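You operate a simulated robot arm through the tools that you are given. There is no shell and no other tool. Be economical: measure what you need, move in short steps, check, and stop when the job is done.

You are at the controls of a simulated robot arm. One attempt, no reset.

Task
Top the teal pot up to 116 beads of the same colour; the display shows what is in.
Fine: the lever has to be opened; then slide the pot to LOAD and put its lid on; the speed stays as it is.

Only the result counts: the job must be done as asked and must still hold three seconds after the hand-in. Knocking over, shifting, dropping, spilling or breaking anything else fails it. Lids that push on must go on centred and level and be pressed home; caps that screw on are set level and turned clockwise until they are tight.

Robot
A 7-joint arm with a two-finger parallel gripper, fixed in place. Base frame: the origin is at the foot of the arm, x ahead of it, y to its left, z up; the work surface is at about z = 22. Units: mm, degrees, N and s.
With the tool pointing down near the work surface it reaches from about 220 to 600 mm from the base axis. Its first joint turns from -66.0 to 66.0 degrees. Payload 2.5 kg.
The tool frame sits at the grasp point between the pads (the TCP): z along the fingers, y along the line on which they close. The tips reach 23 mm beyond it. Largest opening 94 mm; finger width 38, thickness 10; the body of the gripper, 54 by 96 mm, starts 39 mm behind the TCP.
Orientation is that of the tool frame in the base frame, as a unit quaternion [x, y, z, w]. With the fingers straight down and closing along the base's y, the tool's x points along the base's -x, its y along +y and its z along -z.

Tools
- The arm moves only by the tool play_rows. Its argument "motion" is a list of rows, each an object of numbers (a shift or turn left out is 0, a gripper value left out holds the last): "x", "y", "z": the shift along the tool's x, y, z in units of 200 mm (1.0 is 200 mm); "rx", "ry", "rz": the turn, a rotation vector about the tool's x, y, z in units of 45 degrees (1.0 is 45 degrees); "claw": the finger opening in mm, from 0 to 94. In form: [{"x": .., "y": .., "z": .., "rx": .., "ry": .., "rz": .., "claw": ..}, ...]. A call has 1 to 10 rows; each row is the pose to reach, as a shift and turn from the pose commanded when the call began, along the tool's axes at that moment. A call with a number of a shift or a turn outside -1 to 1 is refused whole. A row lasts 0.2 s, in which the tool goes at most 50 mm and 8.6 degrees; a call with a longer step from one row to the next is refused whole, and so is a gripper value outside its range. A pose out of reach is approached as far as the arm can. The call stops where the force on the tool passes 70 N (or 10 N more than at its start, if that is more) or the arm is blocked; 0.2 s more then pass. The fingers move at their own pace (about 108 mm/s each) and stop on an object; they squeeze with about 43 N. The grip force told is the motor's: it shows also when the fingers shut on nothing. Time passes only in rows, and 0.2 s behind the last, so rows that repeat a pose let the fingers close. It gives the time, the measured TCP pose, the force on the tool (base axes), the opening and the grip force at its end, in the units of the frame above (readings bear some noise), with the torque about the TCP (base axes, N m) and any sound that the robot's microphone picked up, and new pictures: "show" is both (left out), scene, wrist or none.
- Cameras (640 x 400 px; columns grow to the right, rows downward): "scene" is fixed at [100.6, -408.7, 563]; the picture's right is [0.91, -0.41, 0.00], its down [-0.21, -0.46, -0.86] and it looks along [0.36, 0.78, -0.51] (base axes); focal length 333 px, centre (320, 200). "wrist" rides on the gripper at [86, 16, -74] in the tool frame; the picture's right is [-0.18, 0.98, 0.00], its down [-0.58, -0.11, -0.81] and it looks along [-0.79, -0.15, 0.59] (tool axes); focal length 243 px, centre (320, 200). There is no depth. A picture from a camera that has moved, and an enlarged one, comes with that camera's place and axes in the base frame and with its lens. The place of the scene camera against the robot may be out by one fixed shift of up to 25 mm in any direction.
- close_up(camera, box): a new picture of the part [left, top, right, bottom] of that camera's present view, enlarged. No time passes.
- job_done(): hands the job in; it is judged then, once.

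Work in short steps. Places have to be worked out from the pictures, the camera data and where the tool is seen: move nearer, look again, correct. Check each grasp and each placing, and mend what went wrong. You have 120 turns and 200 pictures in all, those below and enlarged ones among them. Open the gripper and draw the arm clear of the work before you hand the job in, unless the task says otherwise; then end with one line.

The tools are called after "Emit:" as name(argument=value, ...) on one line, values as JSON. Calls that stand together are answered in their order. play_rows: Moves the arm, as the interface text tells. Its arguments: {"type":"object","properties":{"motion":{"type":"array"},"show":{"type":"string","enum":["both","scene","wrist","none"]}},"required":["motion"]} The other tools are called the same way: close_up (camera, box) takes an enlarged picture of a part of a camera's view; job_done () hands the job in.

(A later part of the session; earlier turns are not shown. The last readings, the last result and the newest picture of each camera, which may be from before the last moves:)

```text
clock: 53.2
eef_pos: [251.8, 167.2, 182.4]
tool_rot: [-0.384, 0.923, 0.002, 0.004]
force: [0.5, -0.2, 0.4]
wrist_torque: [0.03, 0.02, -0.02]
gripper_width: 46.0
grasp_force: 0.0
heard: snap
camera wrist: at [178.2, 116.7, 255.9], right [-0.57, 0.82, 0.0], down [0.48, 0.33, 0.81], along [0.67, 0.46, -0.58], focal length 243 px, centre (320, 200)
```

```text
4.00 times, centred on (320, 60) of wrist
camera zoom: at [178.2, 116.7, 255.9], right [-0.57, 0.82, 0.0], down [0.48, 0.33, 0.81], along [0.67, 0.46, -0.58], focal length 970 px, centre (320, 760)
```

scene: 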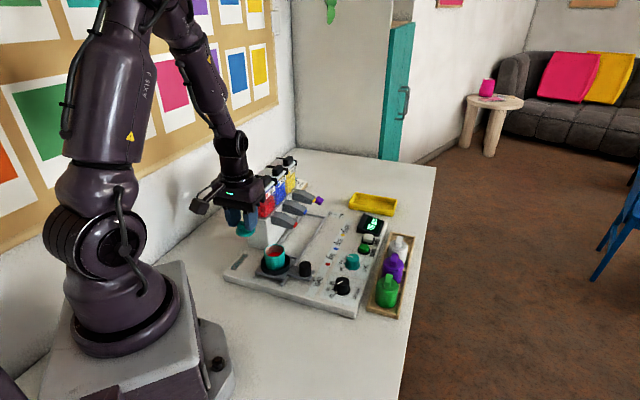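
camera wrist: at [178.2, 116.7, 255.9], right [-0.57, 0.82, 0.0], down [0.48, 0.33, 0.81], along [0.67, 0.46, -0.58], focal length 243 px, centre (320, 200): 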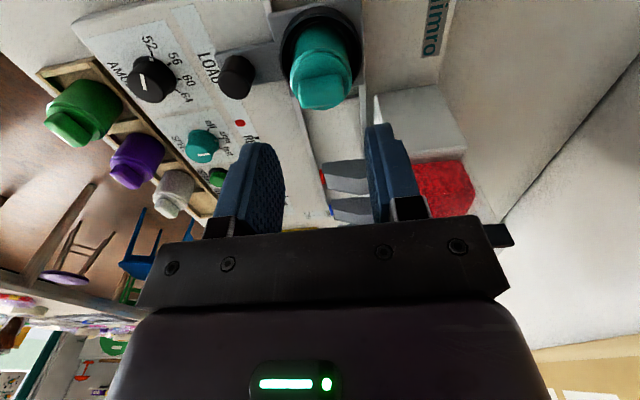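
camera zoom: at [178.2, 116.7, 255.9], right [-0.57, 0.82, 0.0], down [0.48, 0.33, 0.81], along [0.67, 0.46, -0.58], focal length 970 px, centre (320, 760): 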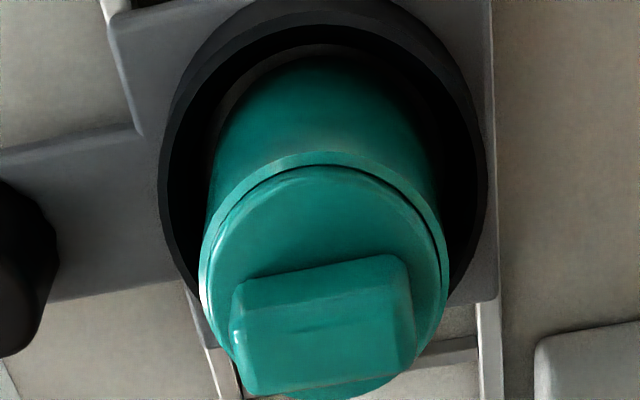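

The brief lift before opening unseated it again; it rests in the rim nearly level. Now close the fingers and press down on the handle centre (~(253,169)).

Emit:
play_rows(motion=[{"x": -0.01, "claw": 0}, {"x": -0.01, "claw": 0}, {"x": -0.01, "z": 0.1}, {"x": -0.01, "z": 0.2}, {"x": -0.01, "z": 0.24}], show="wrist")

Emit:
close_up(camera="scene", box=[250, 215, 310, 252])

```text
clock: 54.4
eef_pos: [252.6, 169.5, 133.1]
tool_rot: [-0.385, 0.923, 0.001, 0.005]
force: [0.3, 0.5, 0.4]
wrist_torque: [0.0, -0.02, 0.01]
gripper_width: 0.0
grasp_force: 42.8
camera wrist: at [179.7, 118.5, 207.5], right [-0.57, 0.82, 0.0], down [0.48, 0.33, 0.81], along [0.67, 0.46, -0.58], focal length 243 px, centre (320, 200)
```

wrist: 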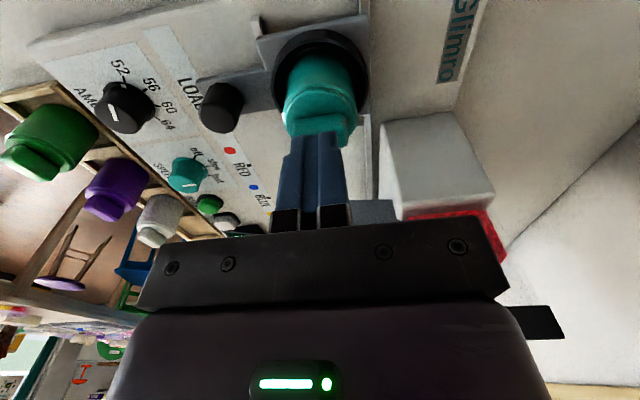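

```text
10.67 times, centred on (280, 234) of scene
camera zoom: at [100.6, -408.7, 563.0], right [0.91, -0.41, 0.0], down [-0.21, -0.46, -0.86], along [0.36, 0.78, -0.51], focal length 3548 px, centre (747, -157)
```

zoom: 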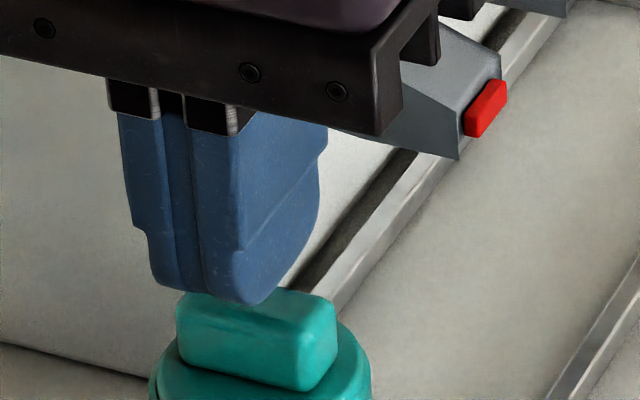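

Fingertips look a few mm short of the handle centre; shift +3 mm along the rail, +2 mm across, and press slowly.

Emit:
play_rows(motion=[{"x": -0.015, "y": -0.01}, {"x": -0.015, "y": -0.01, "z": 0.03}, {"x": -0.015, "y": -0.01, "z": 0.045}, {"x": -0.015, "y": -0.01, "z": 0.06}, {"x": -0.015, "y": -0.01, "z": 0.07}, {"x": -0.015, "y": -0.01, "z": 0.08}], show="none")

Emit:
close_up(camera="scene", box=[250, 220, 310, 257])

```text
clock: 55.6
eef_pos: [261.1, 172.9, 124.9]
tool_rot: [-0.384, 0.923, 0.003, 0.014]
force: [-3.9, 0.3, 16.2]
wrist_torque: [-0.04, 0.15, -0.02]
gripper_width: 0.0
grasp_force: 42.5
stopped in row 6: the force on the tool passed its limit at 78 N (the readings are from after the stop); the commanded pose is now the measured one
```

```text
10.67 times, centred on (280, 238) of scene
camera zoom: at [100.6, -408.8, 563.0], right [0.91, -0.41, 0.0], down [-0.21, -0.46, -0.86], along [0.36, 0.78, -0.51], focal length 3548 px, centre (747, -211)
```

zoom: 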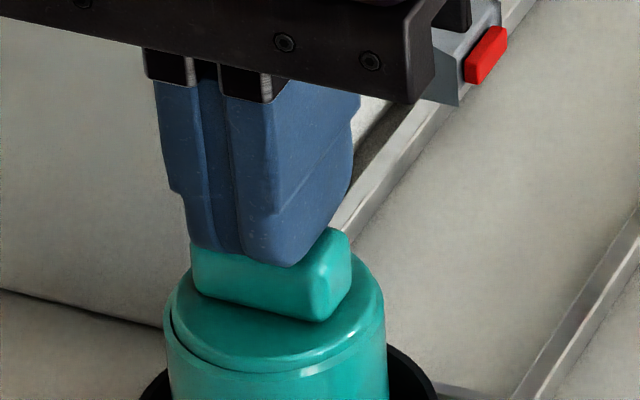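

Pressed to 78 N with no snap; the hand slid a little. Raise and inspect carefully.

Emit:
play_rows(motion=[{"z": -0.1}, {"z": -0.25, "x": 0.1}, {"z": -0.25, "x": 0.2}], show="wrist")

Emit:
close_up(camera="scene", box=[250, 225, 310, 262])

Emit:
close_up(camera="wrist", box=[240, 30, 400, 130])

```text
clock: 56.5
eef_pos: [231.1, 142.9, 172.3]
tool_rot: [-0.385, 0.923, 0.004, 0.012]
force: [-0.2, 0.3, -1.1]
wrist_torque: [-0.03, -0.02, -0.02]
gripper_width: 0.0
grasp_force: 42.0
camera wrist: at [157.2, 91.8, 245.3], right [-0.57, 0.82, 0.0], down [0.47, 0.32, 0.82], along [0.68, 0.47, -0.57], focal length 243 px, centre (320, 200)
```

wrist: 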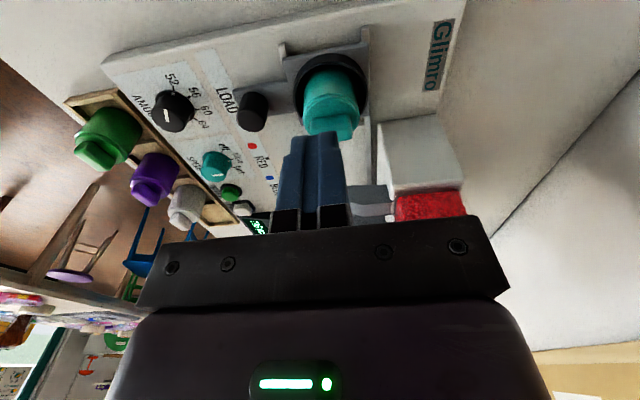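

```text
10.67 times, centred on (280, 244) of scene
camera zoom: at [100.6, -408.7, 563.0], right [0.91, -0.41, 0.0], down [-0.21, -0.46, -0.86], along [0.36, 0.78, -0.51], focal length 3548 px, centre (747, -264)
```

zoom: 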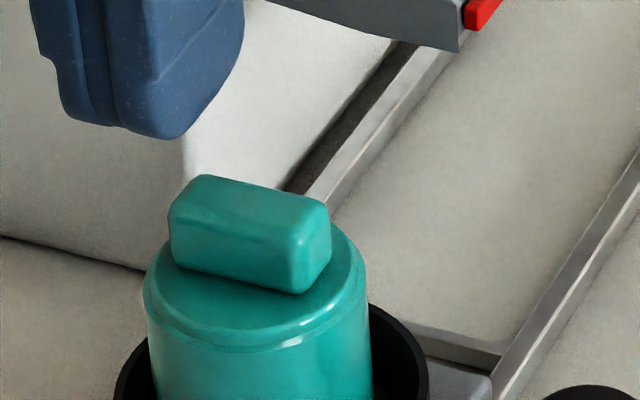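

```text
4.00 times, centred on (320, 80) of wrist
camera zoom: at [157.2, 91.8, 245.3], right [-0.57, 0.82, 0.0], down [0.47, 0.32, 0.82], along [0.68, 0.47, -0.57], focal length 970 px, centre (320, 680)
```

zoom: 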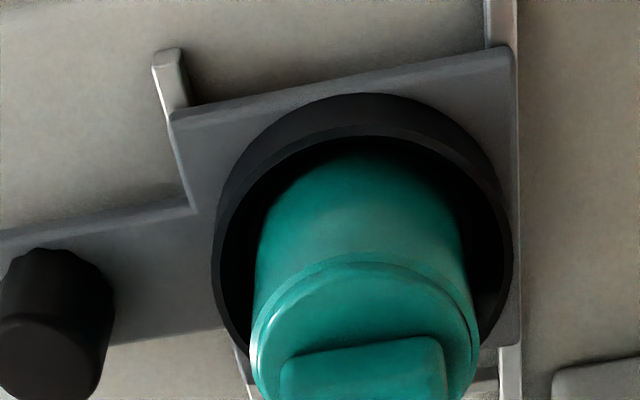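

Emit:
close_up(camera="scene", box=[260, 238, 292, 258])

Emit:
close_up(camera="wrist", box=[290, 60, 370, 140])

```text
16.00 times, centred on (276, 248) of scene
camera zoom: at [100.6, -408.7, 563.0], right [0.91, -0.41, 0.0], down [-0.21, -0.46, -0.86], along [0.36, 0.78, -0.51], focal length 5321 px, centre (1024, -568)
```

zoom: 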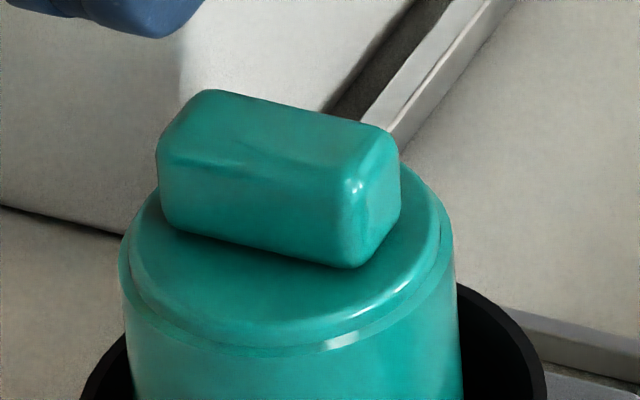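

```text
5.00 times, centred on (330, 100) of wrist
camera zoom: at [157.2, 91.8, 245.3], right [-0.57, 0.82, 0.0], down [0.47, 0.32, 0.82], along [0.68, 0.47, -0.57], focal length 1213 px, centre (270, 700)
```

zoom: 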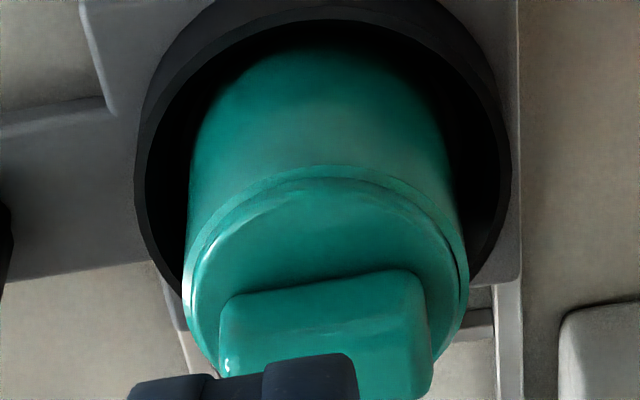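

The lid now looks concentric and flush like after the first snap. Check the slider mark against LOAD too.

Emit:
close_up(camera="wrist", box=[180, 50, 300, 125])

Emit:
close_up(camera="scene", box=[265, 250, 335, 294])

```text
5.33 times, centred on (240, 88) of wrist
camera zoom: at [157.2, 91.8, 245.3], right [-0.57, 0.82, 0.0], down [0.47, 0.32, 0.82], along [0.68, 0.47, -0.57], focal length 1294 px, centre (747, 800)
```

zoom: 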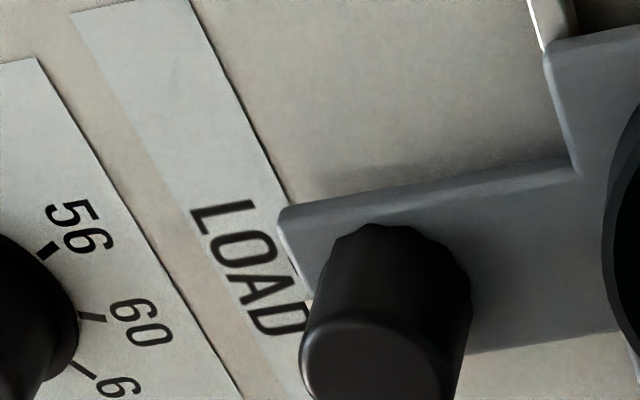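

```text
9.09 times, centred on (300, 272) of scene
camera zoom: at [100.6, -408.7, 563.0], right [0.91, -0.41, 0.0], down [-0.21, -0.46, -0.86], along [0.36, 0.78, -0.51], focal length 3024 px, centre (502, -454)
```

zoom: 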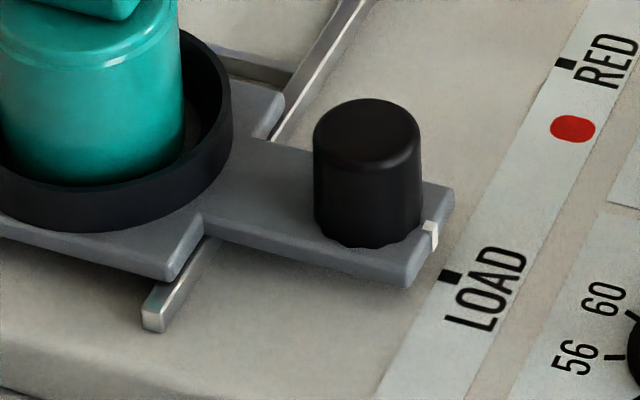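

Looks aligned; I'll verify from a straight view as before, turning the hand back and moving over the slider.

Emit:
play_rows(motion=[{"x": -0.03, "y": -0.06, "z": -0.15, "rz": 0.17}, {"x": -0.07, "y": -0.12, "z": -0.3, "rz": 0.34}, {"x": -0.1, "y": -0.18, "z": -0.3, "rz": 0.51}, {"x": -0.14, "y": -0.24, "z": -0.3, "rz": 0.68}, {"x": -0.17, "y": -0.3, "z": -0.3, "rz": 0.85}, {"x": -0.198, "y": -0.34, "z": -0.3, "rz": 1.0}], show="none")

Emit:
play_rows(motion=[{"rz": 0.17}, {"rz": 0.34}, {"rz": 0.51}, {"rz": 0.68}, {"rz": 0.85}, {"rz": 1.0}], show="wrist")

Emit:
close_up(camera="wrist", box=[240, 0, 400, 100])

```text
clock: 57.9
eef_pos: [306.2, 122.0, 233.8]
tool_rot: [-0.001, 1.0, 0.007, 0.01]
force: [-0.1, -0.2, -0.4]
wrist_torque: [0.03, 0.03, 0.0]
gripper_width: 0.1
grasp_force: 43.1
```

```text
clock: 59.2
eef_pos: [305.2, 123.8, 234.9]
tool_rot: [0.382, 0.924, 0.012, 0.007]
force: [-0.1, -0.8, 0.4]
wrist_torque: [0.01, 0.01, 0.03]
gripper_width: 0.0
grasp_force: 42.2
camera wrist: at [254.4, 194.7, 309.1], right [0.82, 0.57, 0.03], down [0.32, -0.5, 0.81], along [0.47, -0.66, -0.59], focal length 243 px, centre (320, 200)
```

wrist: 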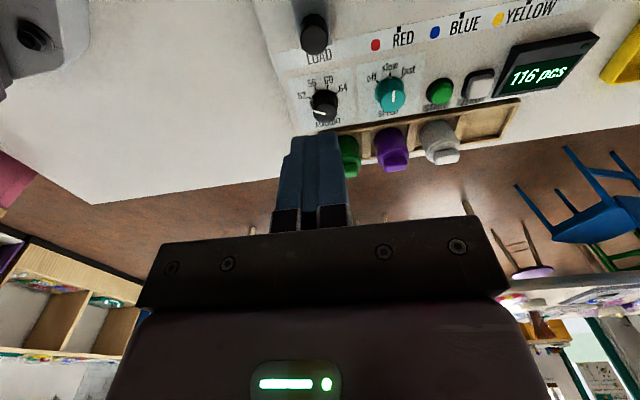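

```text
4.00 times, centred on (320, 50) of wrist
camera zoom: at [254.4, 194.7, 309.1], right [0.82, 0.57, 0.03], down [0.32, -0.5, 0.81], along [0.47, -0.66, -0.59], focal length 970 px, centre (320, 800)
```

zoom: 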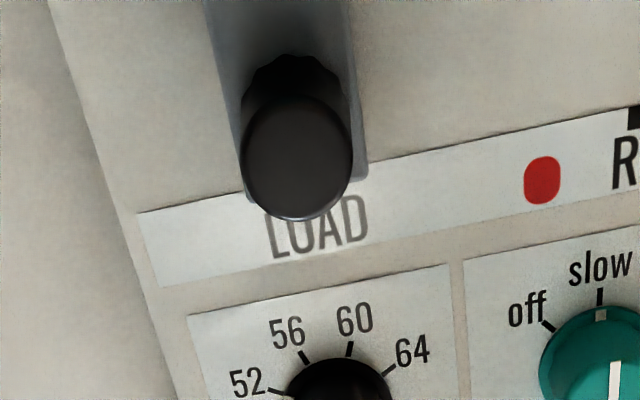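

The knob hides it; tilt to the earlier viewing pose.

Emit:
play_rows(motion=[{"x": -0.06, "z": 0.1, "ry": 0.17}, {"x": -0.12, "z": 0.2, "ry": 0.34}, {"x": -0.18, "z": 0.3, "ry": 0.51}, {"x": -0.215, "z": 0.38, "ry": 0.667}], show="wrist")

Emit:
close_up(camera="wrist", box=[240, 40, 400, 140])

Emit:
close_up(camera="wrist", box=[220, 0, 380, 100])

```text
clock: 60.2
eef_pos: [337.0, 93.8, 159.8]
tool_rot: [0.364, 0.895, 0.11, -0.234]
force: [-0.1, 1.2, 0.8]
wrist_torque: [0.02, -0.01, 0.01]
gripper_width: 0.2
grasp_force: 41.9
camera wrist: at [320.0, 130.1, 266.9], right [0.81, 0.59, -0.07], down [0.56, -0.72, 0.41], along [0.19, -0.36, -0.91], focal length 243 px, centre (320, 200)
```

wrist: 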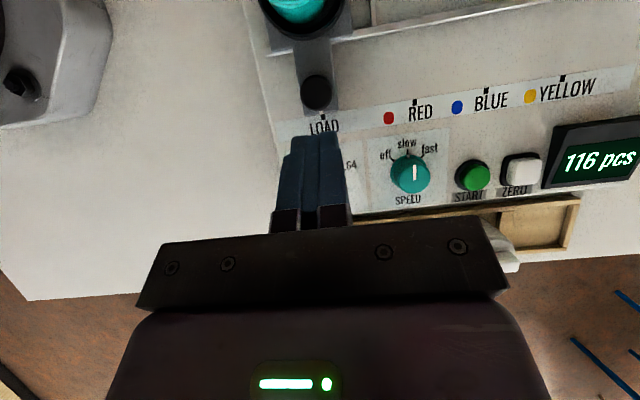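

```text
4.00 times, centred on (320, 90) of wrist
camera zoom: at [320.0, 130.1, 266.9], right [0.81, 0.59, -0.07], down [0.56, -0.72, 0.41], along [0.19, -0.36, -0.91], focal length 970 px, centre (320, 640)
```

zoom: 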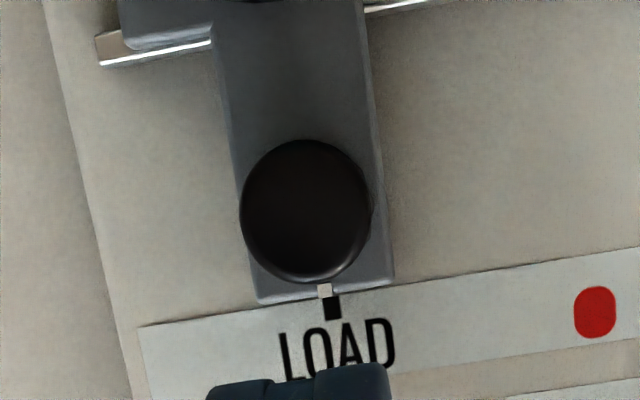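

```text
4.00 times, centred on (300, 50) of wrist
camera zoom: at [320.0, 130.1, 266.9], right [0.81, 0.59, -0.07], down [0.56, -0.72, 0.41], along [0.19, -0.36, -0.91], focal length 970 px, centre (400, 800)
```

zoom: 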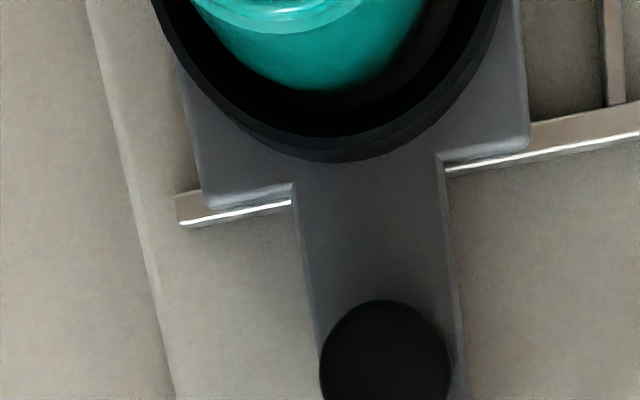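

Slider is on LOAD within ~1 mm. Now look straight down on the lid to confirm seating.

Emit:
play_rows(motion=[{"x": 0.14, "z": 0.08}, {"x": 0.275, "z": 0.16}, {"x": 0.275, "z": 0.16}], show="wrist")

Emit:
close_up(camera="wrist", box=[240, 60, 368, 140])

```text
clock: 61.0
eef_pos: [292.5, 139.7, 158.7]
tool_rot: [0.365, 0.895, 0.11, -0.233]
force: [-0.2, 0.3, -1.0]
wrist_torque: [-0.03, 0.0, 0.03]
gripper_width: 0.0
grasp_force: 42.5
camera wrist: at [274.9, 175.8, 266.7], right [0.81, 0.59, -0.07], down [0.56, -0.72, 0.41], along [0.19, -0.37, -0.91], focal length 243 px, centre (320, 200)
```

wrist: 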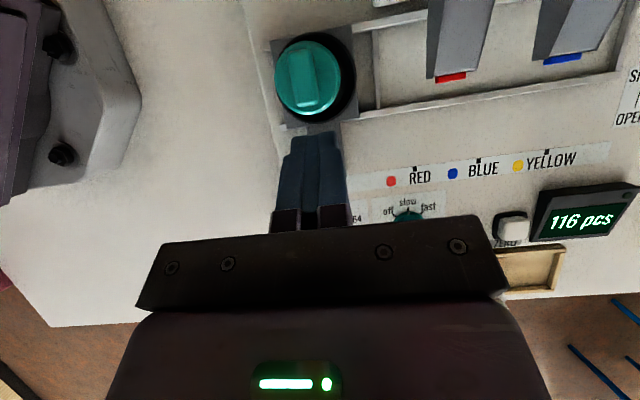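

```text
5.00 times, centred on (304, 100) of wrist
camera zoom: at [274.9, 175.8, 266.7], right [0.81, 0.59, -0.07], down [0.56, -0.72, 0.41], along [0.19, -0.37, -0.91], focal length 1213 px, centre (400, 700)
```

zoom: 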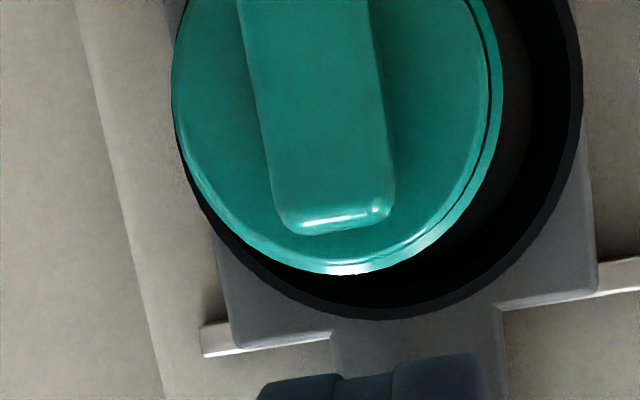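

Emit:
close_up(camera="wrist", box=[260, 20, 372, 132])

```text
3.57 times, centred on (316, 76) of wrist
camera zoom: at [274.9, 175.8, 266.7], right [0.81, 0.59, -0.07], down [0.56, -0.72, 0.41], along [0.19, -0.37, -0.91], focal length 866 px, centre (334, 643)
```

zoom: 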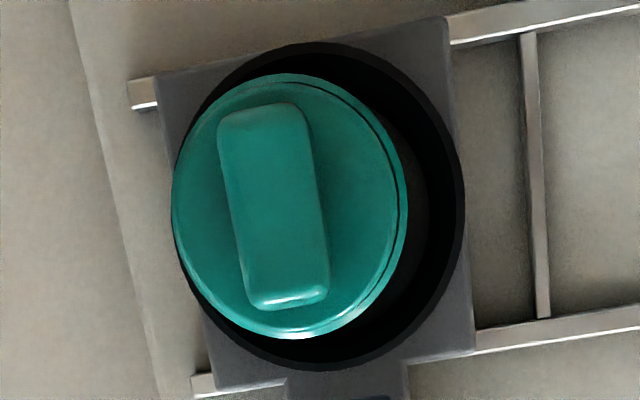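

There's a faint dark seam on one side, so I want one more, properly centred press at (252.4,169.2). Straighten, turn and go back above.

Emit:
play_rows(motion=[{"x": 0.07, "z": -0.13, "ry": -0.17}, {"x": 0.15, "z": -0.26, "ry": -0.34}, {"x": 0.15, "z": -0.26, "ry": -0.51}, {"x": 0.15, "z": -0.26, "ry": -0.667}], show="none")

Emit:
play_rows(motion=[{"z": -0.1, "rz": -0.17}, {"x": 0.1, "z": -0.1, "rz": -0.34}, {"x": 0.2, "z": -0.1, "rz": -0.51}, {"x": 0.24, "z": -0.1, "rz": -0.68}, {"x": 0.24, "z": -0.1, "rz": -0.85}, {"x": 0.24, "z": -0.1, "rz": -1.0}], show="none")

Emit:
play_rows(motion=[{"rz": -0.17}, {"rz": -0.34}, {"rz": -0.51}, {"rz": -0.68}, {"rz": -0.85}, {"rz": -1.0}, {"rz": -1.0}], show="none")

```text
clock: 62.0
eef_pos: [292.2, 138.1, 217.4]
tool_rot: [0.381, 0.924, 0.011, 0.008]
force: [0.3, 0.4, 0.1]
wrist_torque: [0.03, 0.0, -0.01]
gripper_width: 0.2
grasp_force: 42.6
```

```text
clock: 63.5
eef_pos: [257.3, 170.4, 238.3]
tool_rot: [-0.002, 1.0, 0.007, 0.01]
force: [0.1, 0.2, -0.2]
wrist_torque: [-0.03, 0.0, -0.01]
gripper_width: 0.0
grasp_force: 42.1
```

```text
clock: 65.0
eef_pos: [256.7, 171.6, 237.1]
tool_rot: [-0.385, 0.923, 0.002, 0.011]
force: [-0.2, 0.0, 0.1]
wrist_torque: [-0.05, 0.0, 0.01]
gripper_width: 0.2
grasp_force: 42.5
```

Align: correct a 1.3° lean, shift to (252.4,169.2) and descend to just above the handle.

Emit:
play_rows(motion=[{"x": 0.0237, "y": 0.007, "ry": 0.029, "z": 0.1}, {"x": 0.0237, "y": 0.007, "ry": 0.029, "z": 0.3}, {"x": 0.0237, "y": 0.007, "ry": 0.029, "z": 0.46}, {"x": 0.0237, "y": 0.007, "ry": 0.029, "z": 0.525}, {"x": 0.0237, "y": 0.007, "ry": 0.029, "z": 0.525}], show="wrist")

Emit:
close_up(camera="scene", box=[250, 220, 310, 257])

```text
clock: 66.2
eef_pos: [254.6, 171.0, 131.9]
tool_rot: [-0.384, 0.923, -0.002, 0.002]
force: [-0.3, 0.6, 0.2]
wrist_torque: [-0.02, 0.01, 0.0]
gripper_width: 0.0
grasp_force: 42.1
camera wrist: at [181.6, 120.7, 206.4], right [-0.57, 0.82, 0.0], down [0.48, 0.34, 0.81], along [0.67, 0.46, -0.59], focal length 243 px, centre (320, 200)
```

wrist: 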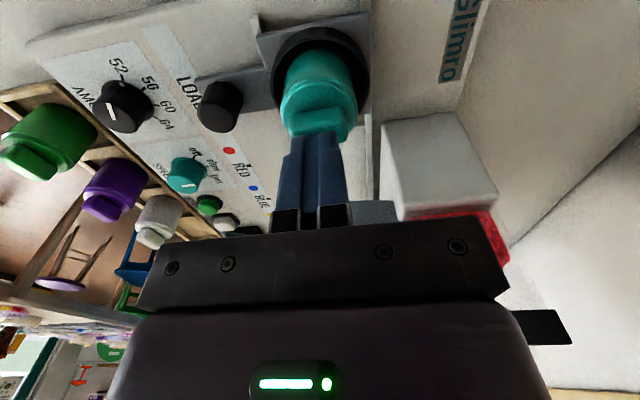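

```text
10.67 times, centred on (280, 238) of scene
camera zoom: at [100.6, -408.7, 563.0], right [0.91, -0.41, 0.0], down [-0.21, -0.46, -0.86], along [0.36, 0.78, -0.51], focal length 3548 px, centre (747, -211)
```

zoom: 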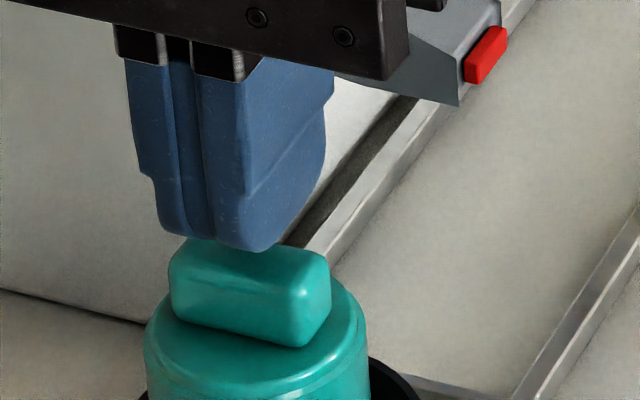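

Shift 2.5 mm back along the rail and press slowly.

Emit:
play_rows(motion=[{"x": 0.0125, "y": -0.006}, {"x": 0.0125, "y": -0.006, "z": 0.02}, {"x": 0.0125, "y": -0.006, "z": 0.03}, {"x": 0.0125, "y": -0.006, "z": 0.037}, {"x": 0.0125, "y": -0.006, "z": 0.044}], show="none")

Emit:
close_up(camera="scene", box=[250, 220, 310, 257])

```text
clock: 67.5
eef_pos: [255.3, 168.3, 124.5]
tool_rot: [-0.385, 0.923, -0.001, 0.004]
force: [-2.5, -1.4, 21.3]
wrist_torque: [-0.04, 0.08, 0.03]
gripper_width: 0.0
grasp_force: 42.4
```

```text
10.67 times, centred on (280, 238) of scene
camera zoom: at [100.5, -408.8, 563.0], right [0.91, -0.41, 0.0], down [-0.21, -0.46, -0.86], along [0.36, 0.78, -0.51], focal length 3548 px, centre (747, -211)
```

zoom: 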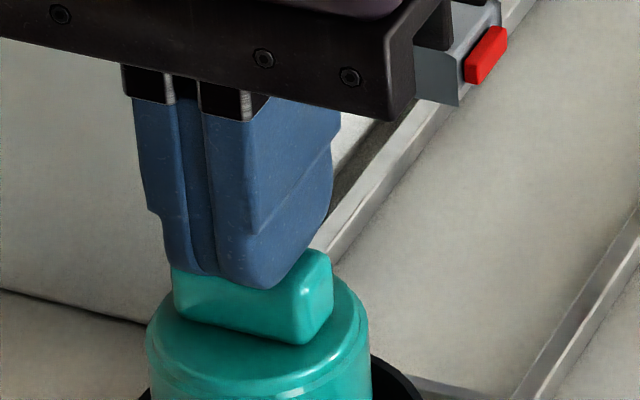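

Contact at 21 N, nicely centred. Press further in 1 mm steps.

Emit:
play_rows(motion=[{"z": 0.006}, {"z": 0.012}, {"z": 0.017}, {"z": 0.02}], show="none")

Emit:
close_up(camera="scene", box=[250, 225, 310, 262])

```text
clock: 68.1
eef_pos: [255.9, 169.9, 125.8]
tool_rot: [-0.385, 0.923, 0.0, 0.008]
force: [-3.5, 0.1, 17.1]
wrist_torque: [-0.06, 0.14, 0.0]
gripper_width: 0.0
grasp_force: 42.8
stopped in row 3: the force on the tool passed its limit at 73 N (the readings are from after the stop); the commanded pose is now the measured one
```

```text
10.67 times, centred on (280, 244) of scene
camera zoom: at [100.6, -408.8, 563.0], right [0.91, -0.41, 0.0], down [-0.21, -0.46, -0.86], along [0.36, 0.78, -0.51], focal length 3548 px, centre (747, -264)
```

zoom: 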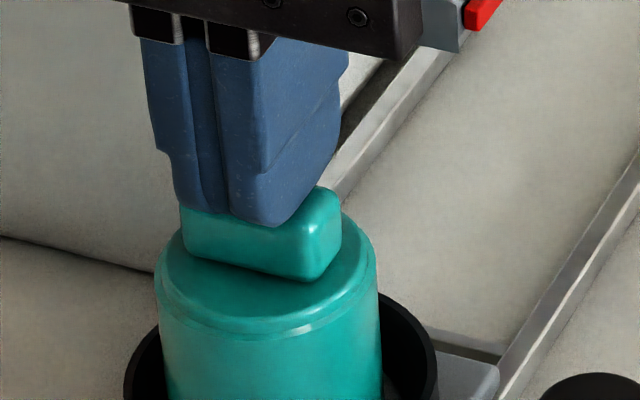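

Hard stop at 73 N with no further movement: the lid is home. Rise and recheck slider and lid.

Emit:
play_rows(motion=[{"z": -0.1}, {"z": -0.3}, {"z": -0.5}, {"z": -0.6}], show="wrist")

Emit:
close_up(camera="scene", box=[250, 225, 310, 262])

Emit:
close_up(camera="scene", box=[265, 250, 335, 294])

Emit:
close_up(camera="wrist", box=[240, 0, 400, 100])

```text
clock: 69.1
eef_pos: [253.7, 168.6, 244.7]
tool_rot: [-0.385, 0.923, -0.001, 0.008]
force: [0.4, 0.1, 0.0]
wrist_torque: [-0.03, -0.02, -0.01]
gripper_width: 0.0
grasp_force: 42.3
camera wrist: at [180.3, 118.6, 318.4], right [-0.57, 0.82, 0.0], down [0.47, 0.33, 0.81], along [0.67, 0.46, -0.58], focal length 243 px, centre (320, 200)
```

wrist: 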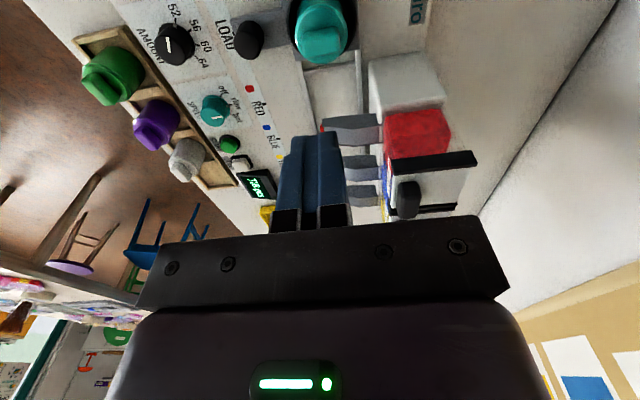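

```text
10.67 times, centred on (280, 244) of scene
camera zoom: at [100.6, -408.7, 563.0], right [0.91, -0.41, 0.0], down [-0.21, -0.46, -0.86], along [0.36, 0.78, -0.51], focal length 3548 px, centre (747, -264)
```

zoom: 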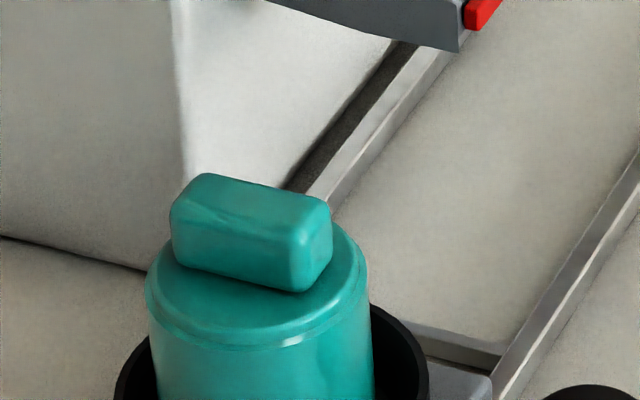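

```text
9.09 times, centred on (300, 272) of scene
camera zoom: at [100.6, -408.7, 563.0], right [0.91, -0.41, 0.0], down [-0.21, -0.46, -0.86], along [0.36, 0.78, -0.51], focal length 3024 px, centre (502, -454)
```

zoom: 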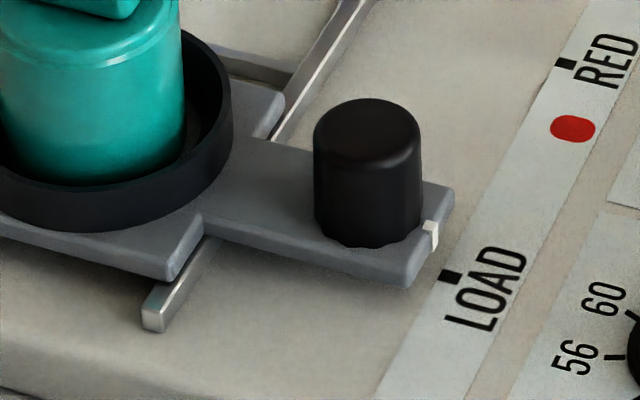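

```text
4.00 times, centred on (320, 50) of wrist
camera zoom: at [180.3, 118.6, 318.4], right [-0.57, 0.82, 0.0], down [0.47, 0.33, 0.81], along [0.67, 0.46, -0.58], focal length 970 px, centre (320, 800)
```

zoom: 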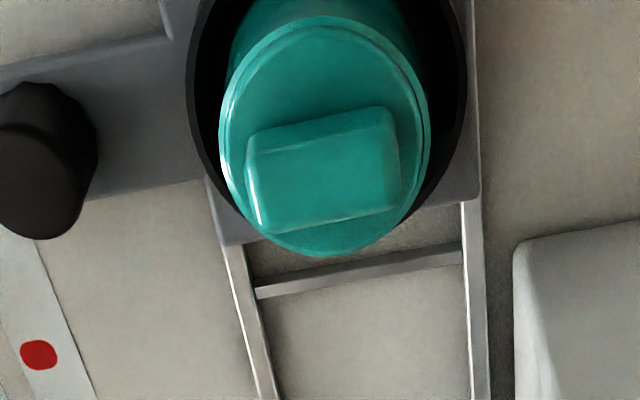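

To be sure the snap is engaged, I'll grip the handle again and feel with a sub-millimetre lift whether it is held.

Emit:
play_rows(motion=[{"x": 0.0075, "ry": 0.02, "claw": 50}, {"x": 0.0075, "ry": 0.02, "z": 0.2, "claw": 50}, {"x": 0.0075, "ry": 0.02, "z": 0.4, "claw": 50}, {"x": 0.0075, "ry": 0.02, "z": 0.58, "claw": 50}, {"x": 0.0075, "ry": 0.02, "z": 0.65, "claw": 50}, {"x": 0.0075, "ry": 0.02, "z": 0.65, "claw": 50}], show="wrist")

Emit:
close_up(camera="wrist", box=[220, 60, 420, 185])

Emit:
close_up(camera="scene", box=[250, 225, 310, 262])

```text
clock: 70.5
eef_pos: [254.9, 168.6, 114.8]
tool_rot: [-0.385, 0.923, -0.004, 0.0]
force: [0.1, 0.0, 0.1]
wrist_torque: [0.02, -0.05, -0.02]
gripper_width: 50.0
grasp_force: 0.2
camera wrist: at [182.5, 119.2, 188.6], right [-0.57, 0.82, -0.01], down [0.48, 0.34, 0.81], along [0.67, 0.45, -0.59], focal length 243 px, centre (320, 200)
```

wrist: 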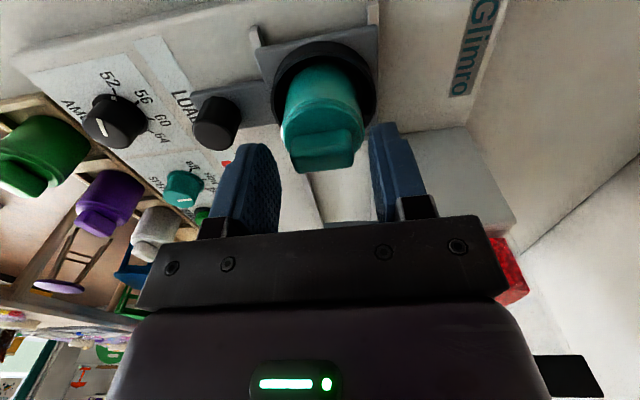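

```text
3.20 times, centred on (320, 122) of wrist
camera zoom: at [182.5, 119.2, 188.6], right [-0.57, 0.82, -0.01], down [0.48, 0.34, 0.81], along [0.67, 0.45, -0.59], focal length 776 px, centre (320, 448)
```

zoom: 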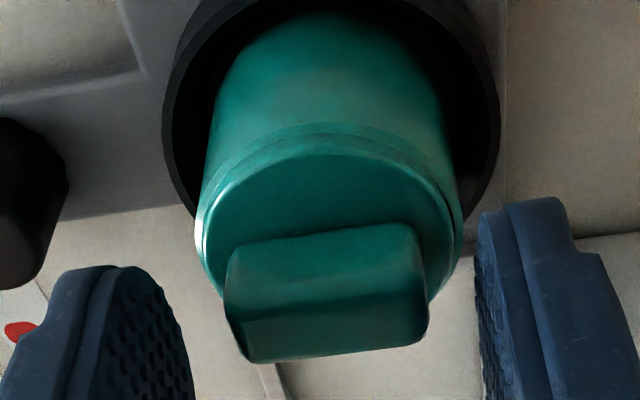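

```text
10.67 times, centred on (280, 244) of scene
camera zoom: at [100.6, -408.7, 563.0], right [0.91, -0.41, 0.0], down [-0.21, -0.46, -0.86], along [0.36, 0.78, -0.51], focal length 3548 px, centre (747, -264)
```

zoom: 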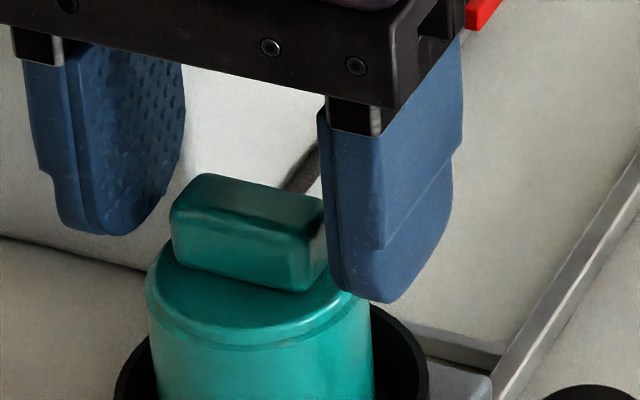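

Same relative geometry as the good first grasp. Close, then lift 0.6 mm and read the force.

Emit:
play_rows(motion=[{"x": 0.005, "claw": 20}, {"x": 0.005, "claw": 20}, {"x": 0.005, "claw": 20}, {"x": 0.005, "z": 0.0}], show="none")

Emit:
play_rows(motion=[{"z": -0.004}, {"z": -0.004}], show="none")

```text
clock: 71.5
eef_pos: [255.8, 167.1, 113.7]
tool_rot: [-0.386, 0.922, -0.003, 0.0]
force: [0.6, 1.0, 1.1]
wrist_torque: [0.07, -0.05, 0.0]
gripper_width: 30.5
grasp_force: 43.6
heard: snap
```

```text
clock: 72.1
eef_pos: [253.2, 167.8, 115.1]
tool_rot: [-0.385, 0.923, -0.003, 0.0]
force: [-1.3, 0.4, -0.9]
wrist_torque: [-0.02, -0.01, 0.02]
gripper_width: 30.4
grasp_force: 43.1
```

Emit:
close_up(camera="wrist", box=[240, 70, 400, 170])

Emit:
close_up(camera="scene", box=[250, 225, 310, 262])

```text
4.00 times, centred on (320, 120) of wrist
camera zoom: at [182.1, 118.2, 189.5], right [-0.57, 0.82, -0.01], down [0.48, 0.34, 0.81], along [0.67, 0.45, -0.59], focal length 970 px, centre (320, 520)
```

zoom: 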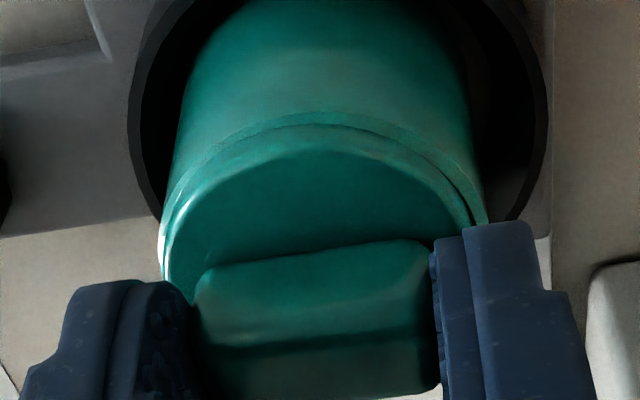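

```text
10.67 times, centred on (280, 244) of scene
camera zoom: at [100.6, -408.7, 563.0], right [0.91, -0.41, 0.0], down [-0.21, -0.46, -0.86], along [0.36, 0.78, -0.51], focal length 3548 px, centre (747, -264)
```

zoom: 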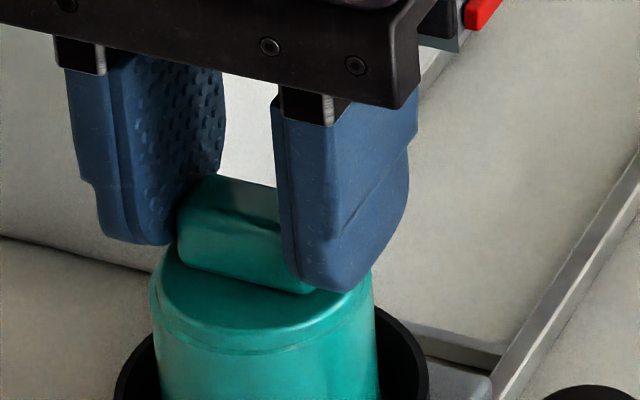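

Ambiguous: a snap sounded on gripping and the 0.8 mm lift met no load. Press down while gripped and listen.

Emit:
play_rows(motion=[{"z": 0.006}, {"z": 0.012}, {"z": 0.018}, {"z": 0.022}], show="none")

Emit:
close_up(camera="wrist", box=[240, 70, 400, 170])

Emit:
close_up(camera="scene", box=[250, 225, 310, 262])

```text
clock: 73.1
eef_pos: [256.1, 169.7, 111.1]
tool_rot: [-0.386, 0.923, -0.003, 0.002]
force: [-3.8, 1.3, 42.7]
wrist_torque: [0.13, 0.15, 0.04]
gripper_width: 30.5
grasp_force: 42.9
```

```text
4.00 times, centred on (320, 120) of wrist
camera zoom: at [183.0, 119.2, 185.3], right [-0.57, 0.82, -0.01], down [0.48, 0.34, 0.81], along [0.67, 0.46, -0.59], focal length 970 px, centre (320, 520)
```

zoom: 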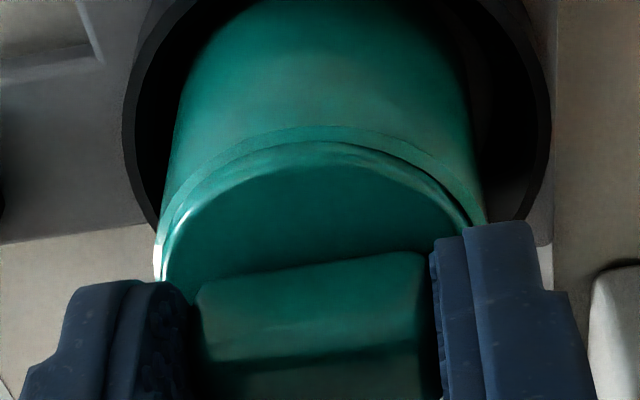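

```text
10.67 times, centred on (280, 244) of scene
camera zoom: at [100.5, -408.8, 563.0], right [0.91, -0.41, 0.0], down [-0.21, -0.46, -0.86], along [0.36, 0.78, -0.51], focal length 3548 px, centre (747, -264)
```

zoom: 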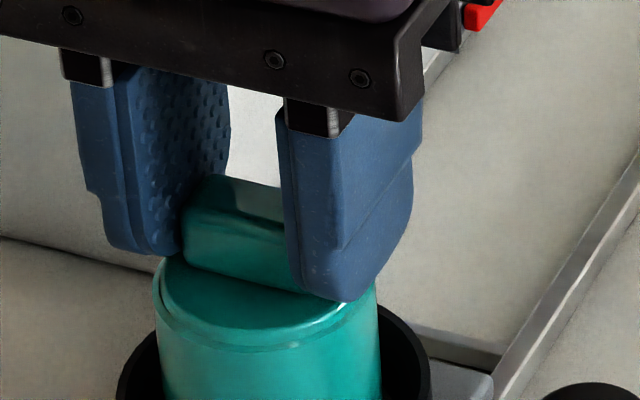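

No snap while gripped. Release in place (no lift) and listen.

Emit:
play_rows(motion=[{"z": -0.006, "claw": 46}, {"z": -0.006, "claw": 46}], show="none")

Emit:
close_up(camera="wrist", box=[240, 70, 400, 170])

Emit:
close_up(camera="scene", box=[250, 225, 310, 262])

```text
clock: 73.7
eef_pos: [254.0, 166.9, 110.6]
tool_rot: [-0.385, 0.923, -0.004, -0.001]
force: [0.3, -0.5, 1.3]
wrist_torque: [-0.03, 0.0, 0.0]
gripper_width: 46.2
grasp_force: 0.0
heard: snap
```

```text
4.00 times, centred on (320, 120) of wrist
camera zoom: at [182.1, 118.1, 185.9], right [-0.57, 0.82, -0.01], down [0.48, 0.34, 0.81], along [0.66, 0.45, -0.59], focal length 970 px, centre (320, 520)
```

zoom: 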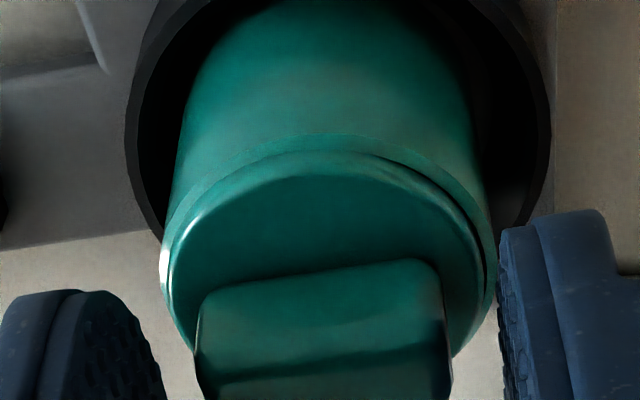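

```text
10.67 times, centred on (280, 244) of scene
camera zoom: at [100.6, -408.7, 563.0], right [0.91, -0.41, 0.0], down [-0.21, -0.46, -0.86], along [0.36, 0.78, -0.51], focal length 3548 px, centre (747, -264)
```

zoom: 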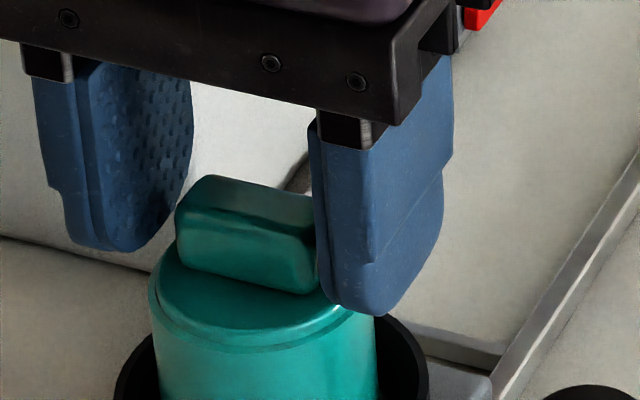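

Parity of the snaps (on/off/on/off/on) means it is now engaged; gripping was what broke it. I'll rise with fingers open, then press once more with closed fingers to make sure and not grip it again.

Emit:
play_rows(motion=[{"z": -0.1}, {"z": -0.2, "x": 0.0}, {"z": -0.2, "x": 0.005, "claw": 0}, {"z": -0.2, "x": 0.005, "claw": 0}, {"z": -0.14, "x": 0.005}], show="wrist")

Emit:
close_up(camera="scene", box=[250, 222, 310, 259])

Emit:
close_up(camera="wrist", box=[240, 50, 400, 150])

```text
clock: 74.9
eef_pos: [255.3, 167.4, 140.6]
tool_rot: [-0.386, 0.923, -0.003, 0.001]
force: [-1.0, -0.7, 0.8]
wrist_torque: [-0.03, 0.01, -0.01]
gripper_width: 0.2
grasp_force: 42.4
camera wrist: at [181.3, 118.1, 214.7], right [-0.57, 0.82, -0.01], down [0.48, 0.34, 0.81], along [0.67, 0.46, -0.59], focal length 243 px, centre (320, 200)
```

wrist: 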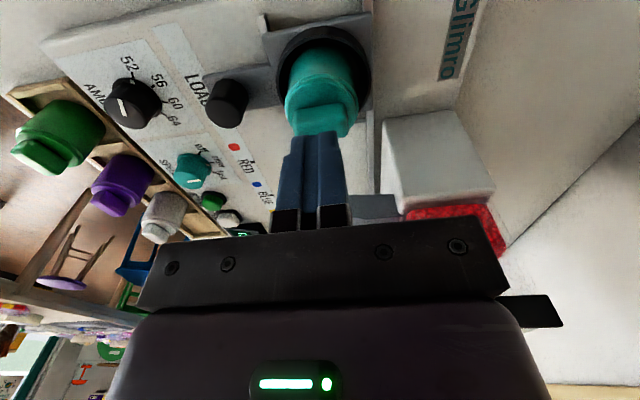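

```text
10.67 times, centred on (280, 240) of scene
camera zoom: at [100.6, -408.7, 563.0], right [0.91, -0.41, 0.0], down [-0.21, -0.46, -0.86], along [0.36, 0.78, -0.51], focal length 3548 px, centre (747, -232)
```

zoom: 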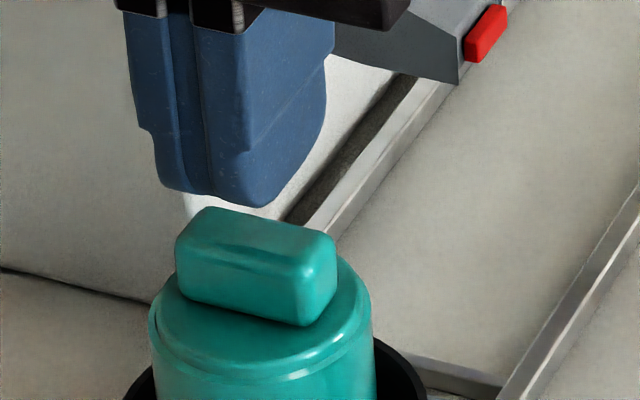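

```text
4.00 times, centred on (320, 100) of wrist
camera zoom: at [181.3, 118.1, 214.7], right [-0.57, 0.82, -0.01], down [0.48, 0.34, 0.81], along [0.67, 0.46, -0.59], focal length 970 px, centre (320, 600)
```

zoom: 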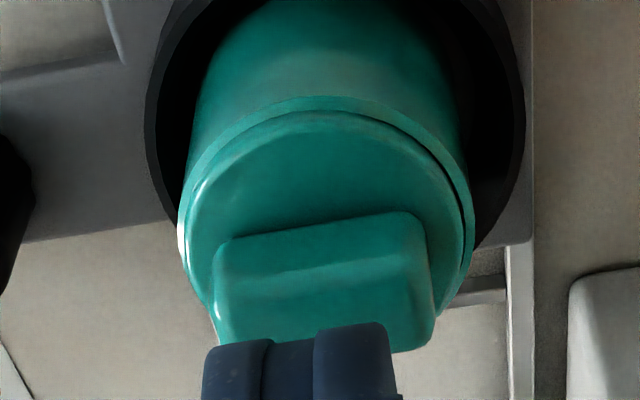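

Shift ~2.5 mm across and 1.5 mm back to be over the handle centre, and press.

Emit:
play_rows(motion=[{"x": 0.008, "y": 0.012}, {"x": 0.008, "y": 0.012, "z": 0.05}, {"x": 0.008, "y": 0.012, "z": 0.07}, {"x": 0.008, "y": 0.012, "z": 0.08}, {"x": 0.008, "y": 0.012, "z": 0.088}, {"x": 0.008, "y": 0.012, "z": 0.096}], show="none")

Emit:
close_up(camera="scene", box=[250, 222, 310, 259])

```text
clock: 76.4
eef_pos: [255.1, 170.6, 125.9]
tool_rot: [-0.386, 0.923, -0.002, 0.008]
force: [-4.3, 0.4, 16.8]
wrist_torque: [-0.05, 0.07, 0.02]
gripper_width: 0.4
grasp_force: 42.8
stopped in row 6: the force on the tool passed its limit at 74 N (the readings are from after the stop); the commanded pose is now the measured one
```

```text
10.67 times, centred on (280, 240) of scene
camera zoom: at [100.6, -408.8, 563.0], right [0.91, -0.41, 0.0], down [-0.21, -0.46, -0.86], along [0.36, 0.78, -0.51], focal length 3548 px, centre (747, -232)
```

zoom: 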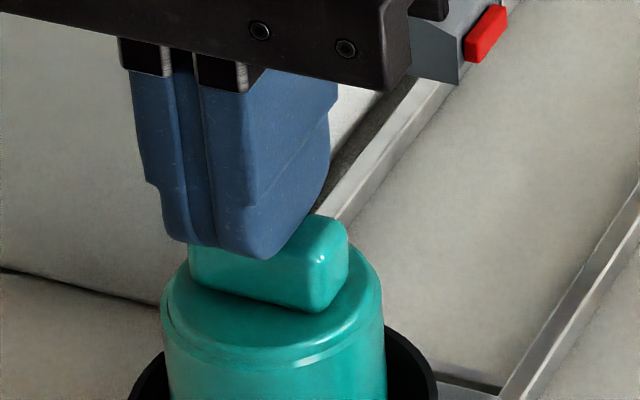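

Again a hard stop (74 N) at the same height, no new snap. Rise clear and take final views.

Emit:
play_rows(motion=[{"z": -0.1}, {"z": -0.3}, {"z": -0.5, "claw": 40}, {"z": -0.6, "claw": 40}], show="scene")

Emit:
close_up(camera="scene", box=[260, 238, 292, 258])

Emit:
close_up(camera="wrist", box=[260, 0, 388, 80])

Emit:
close_up(camera="scene", box=[265, 200, 405, 294])

```text
clock: 77.4
eef_pos: [252.3, 170.2, 243.4]
tool_rot: [-0.386, 0.923, -0.002, 0.006]
force: [-0.4, 0.0, -0.7]
wrist_torque: [0.02, -0.02, 0.02]
gripper_width: 39.9
grasp_force: 0.0
```

scene: 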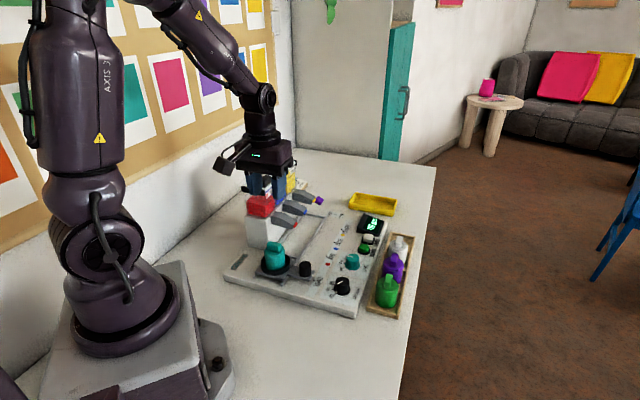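

```text
16.00 times, centred on (276, 248) of scene
camera zoom: at [100.6, -408.7, 563.0], right [0.91, -0.41, 0.0], down [-0.21, -0.46, -0.86], along [0.36, 0.78, -0.51], focal length 5321 px, centre (1024, -568)
```

zoom: 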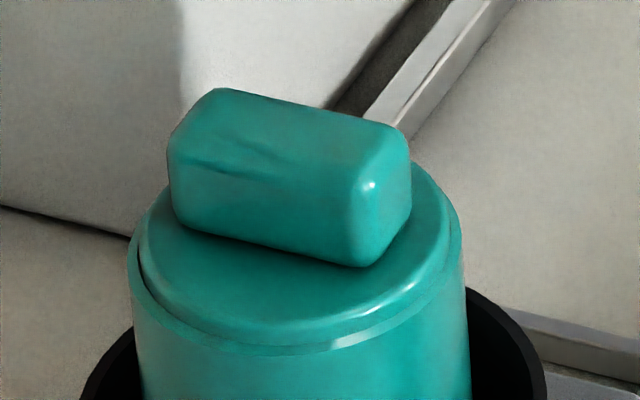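

```text
5.00 times, centred on (324, 40) of wrist
camera zoom: at [178.6, 119.8, 317.6], right [-0.57, 0.82, -0.01], down [0.47, 0.34, 0.81], along [0.67, 0.46, -0.58], focal length 1213 px, centre (300, 1000)
```

zoom: 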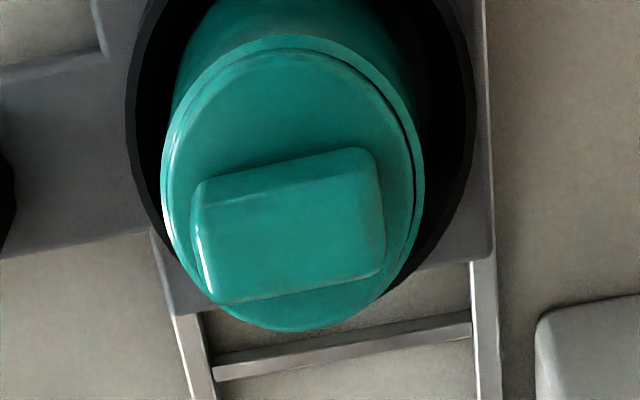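

```text
4.26 times, centred on (335, 247) of scene
camera zoom: at [100.6, -408.7, 563.0], right [0.91, -0.41, 0.0], down [-0.21, -0.46, -0.86], along [0.36, 0.78, -0.51], focal length 1415 px, centre (256, 0)
```

zoom: 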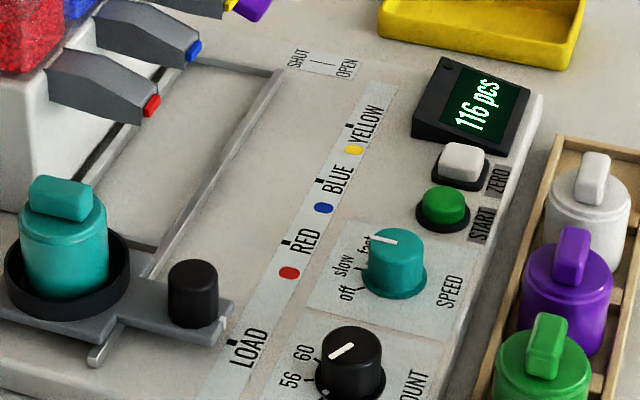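

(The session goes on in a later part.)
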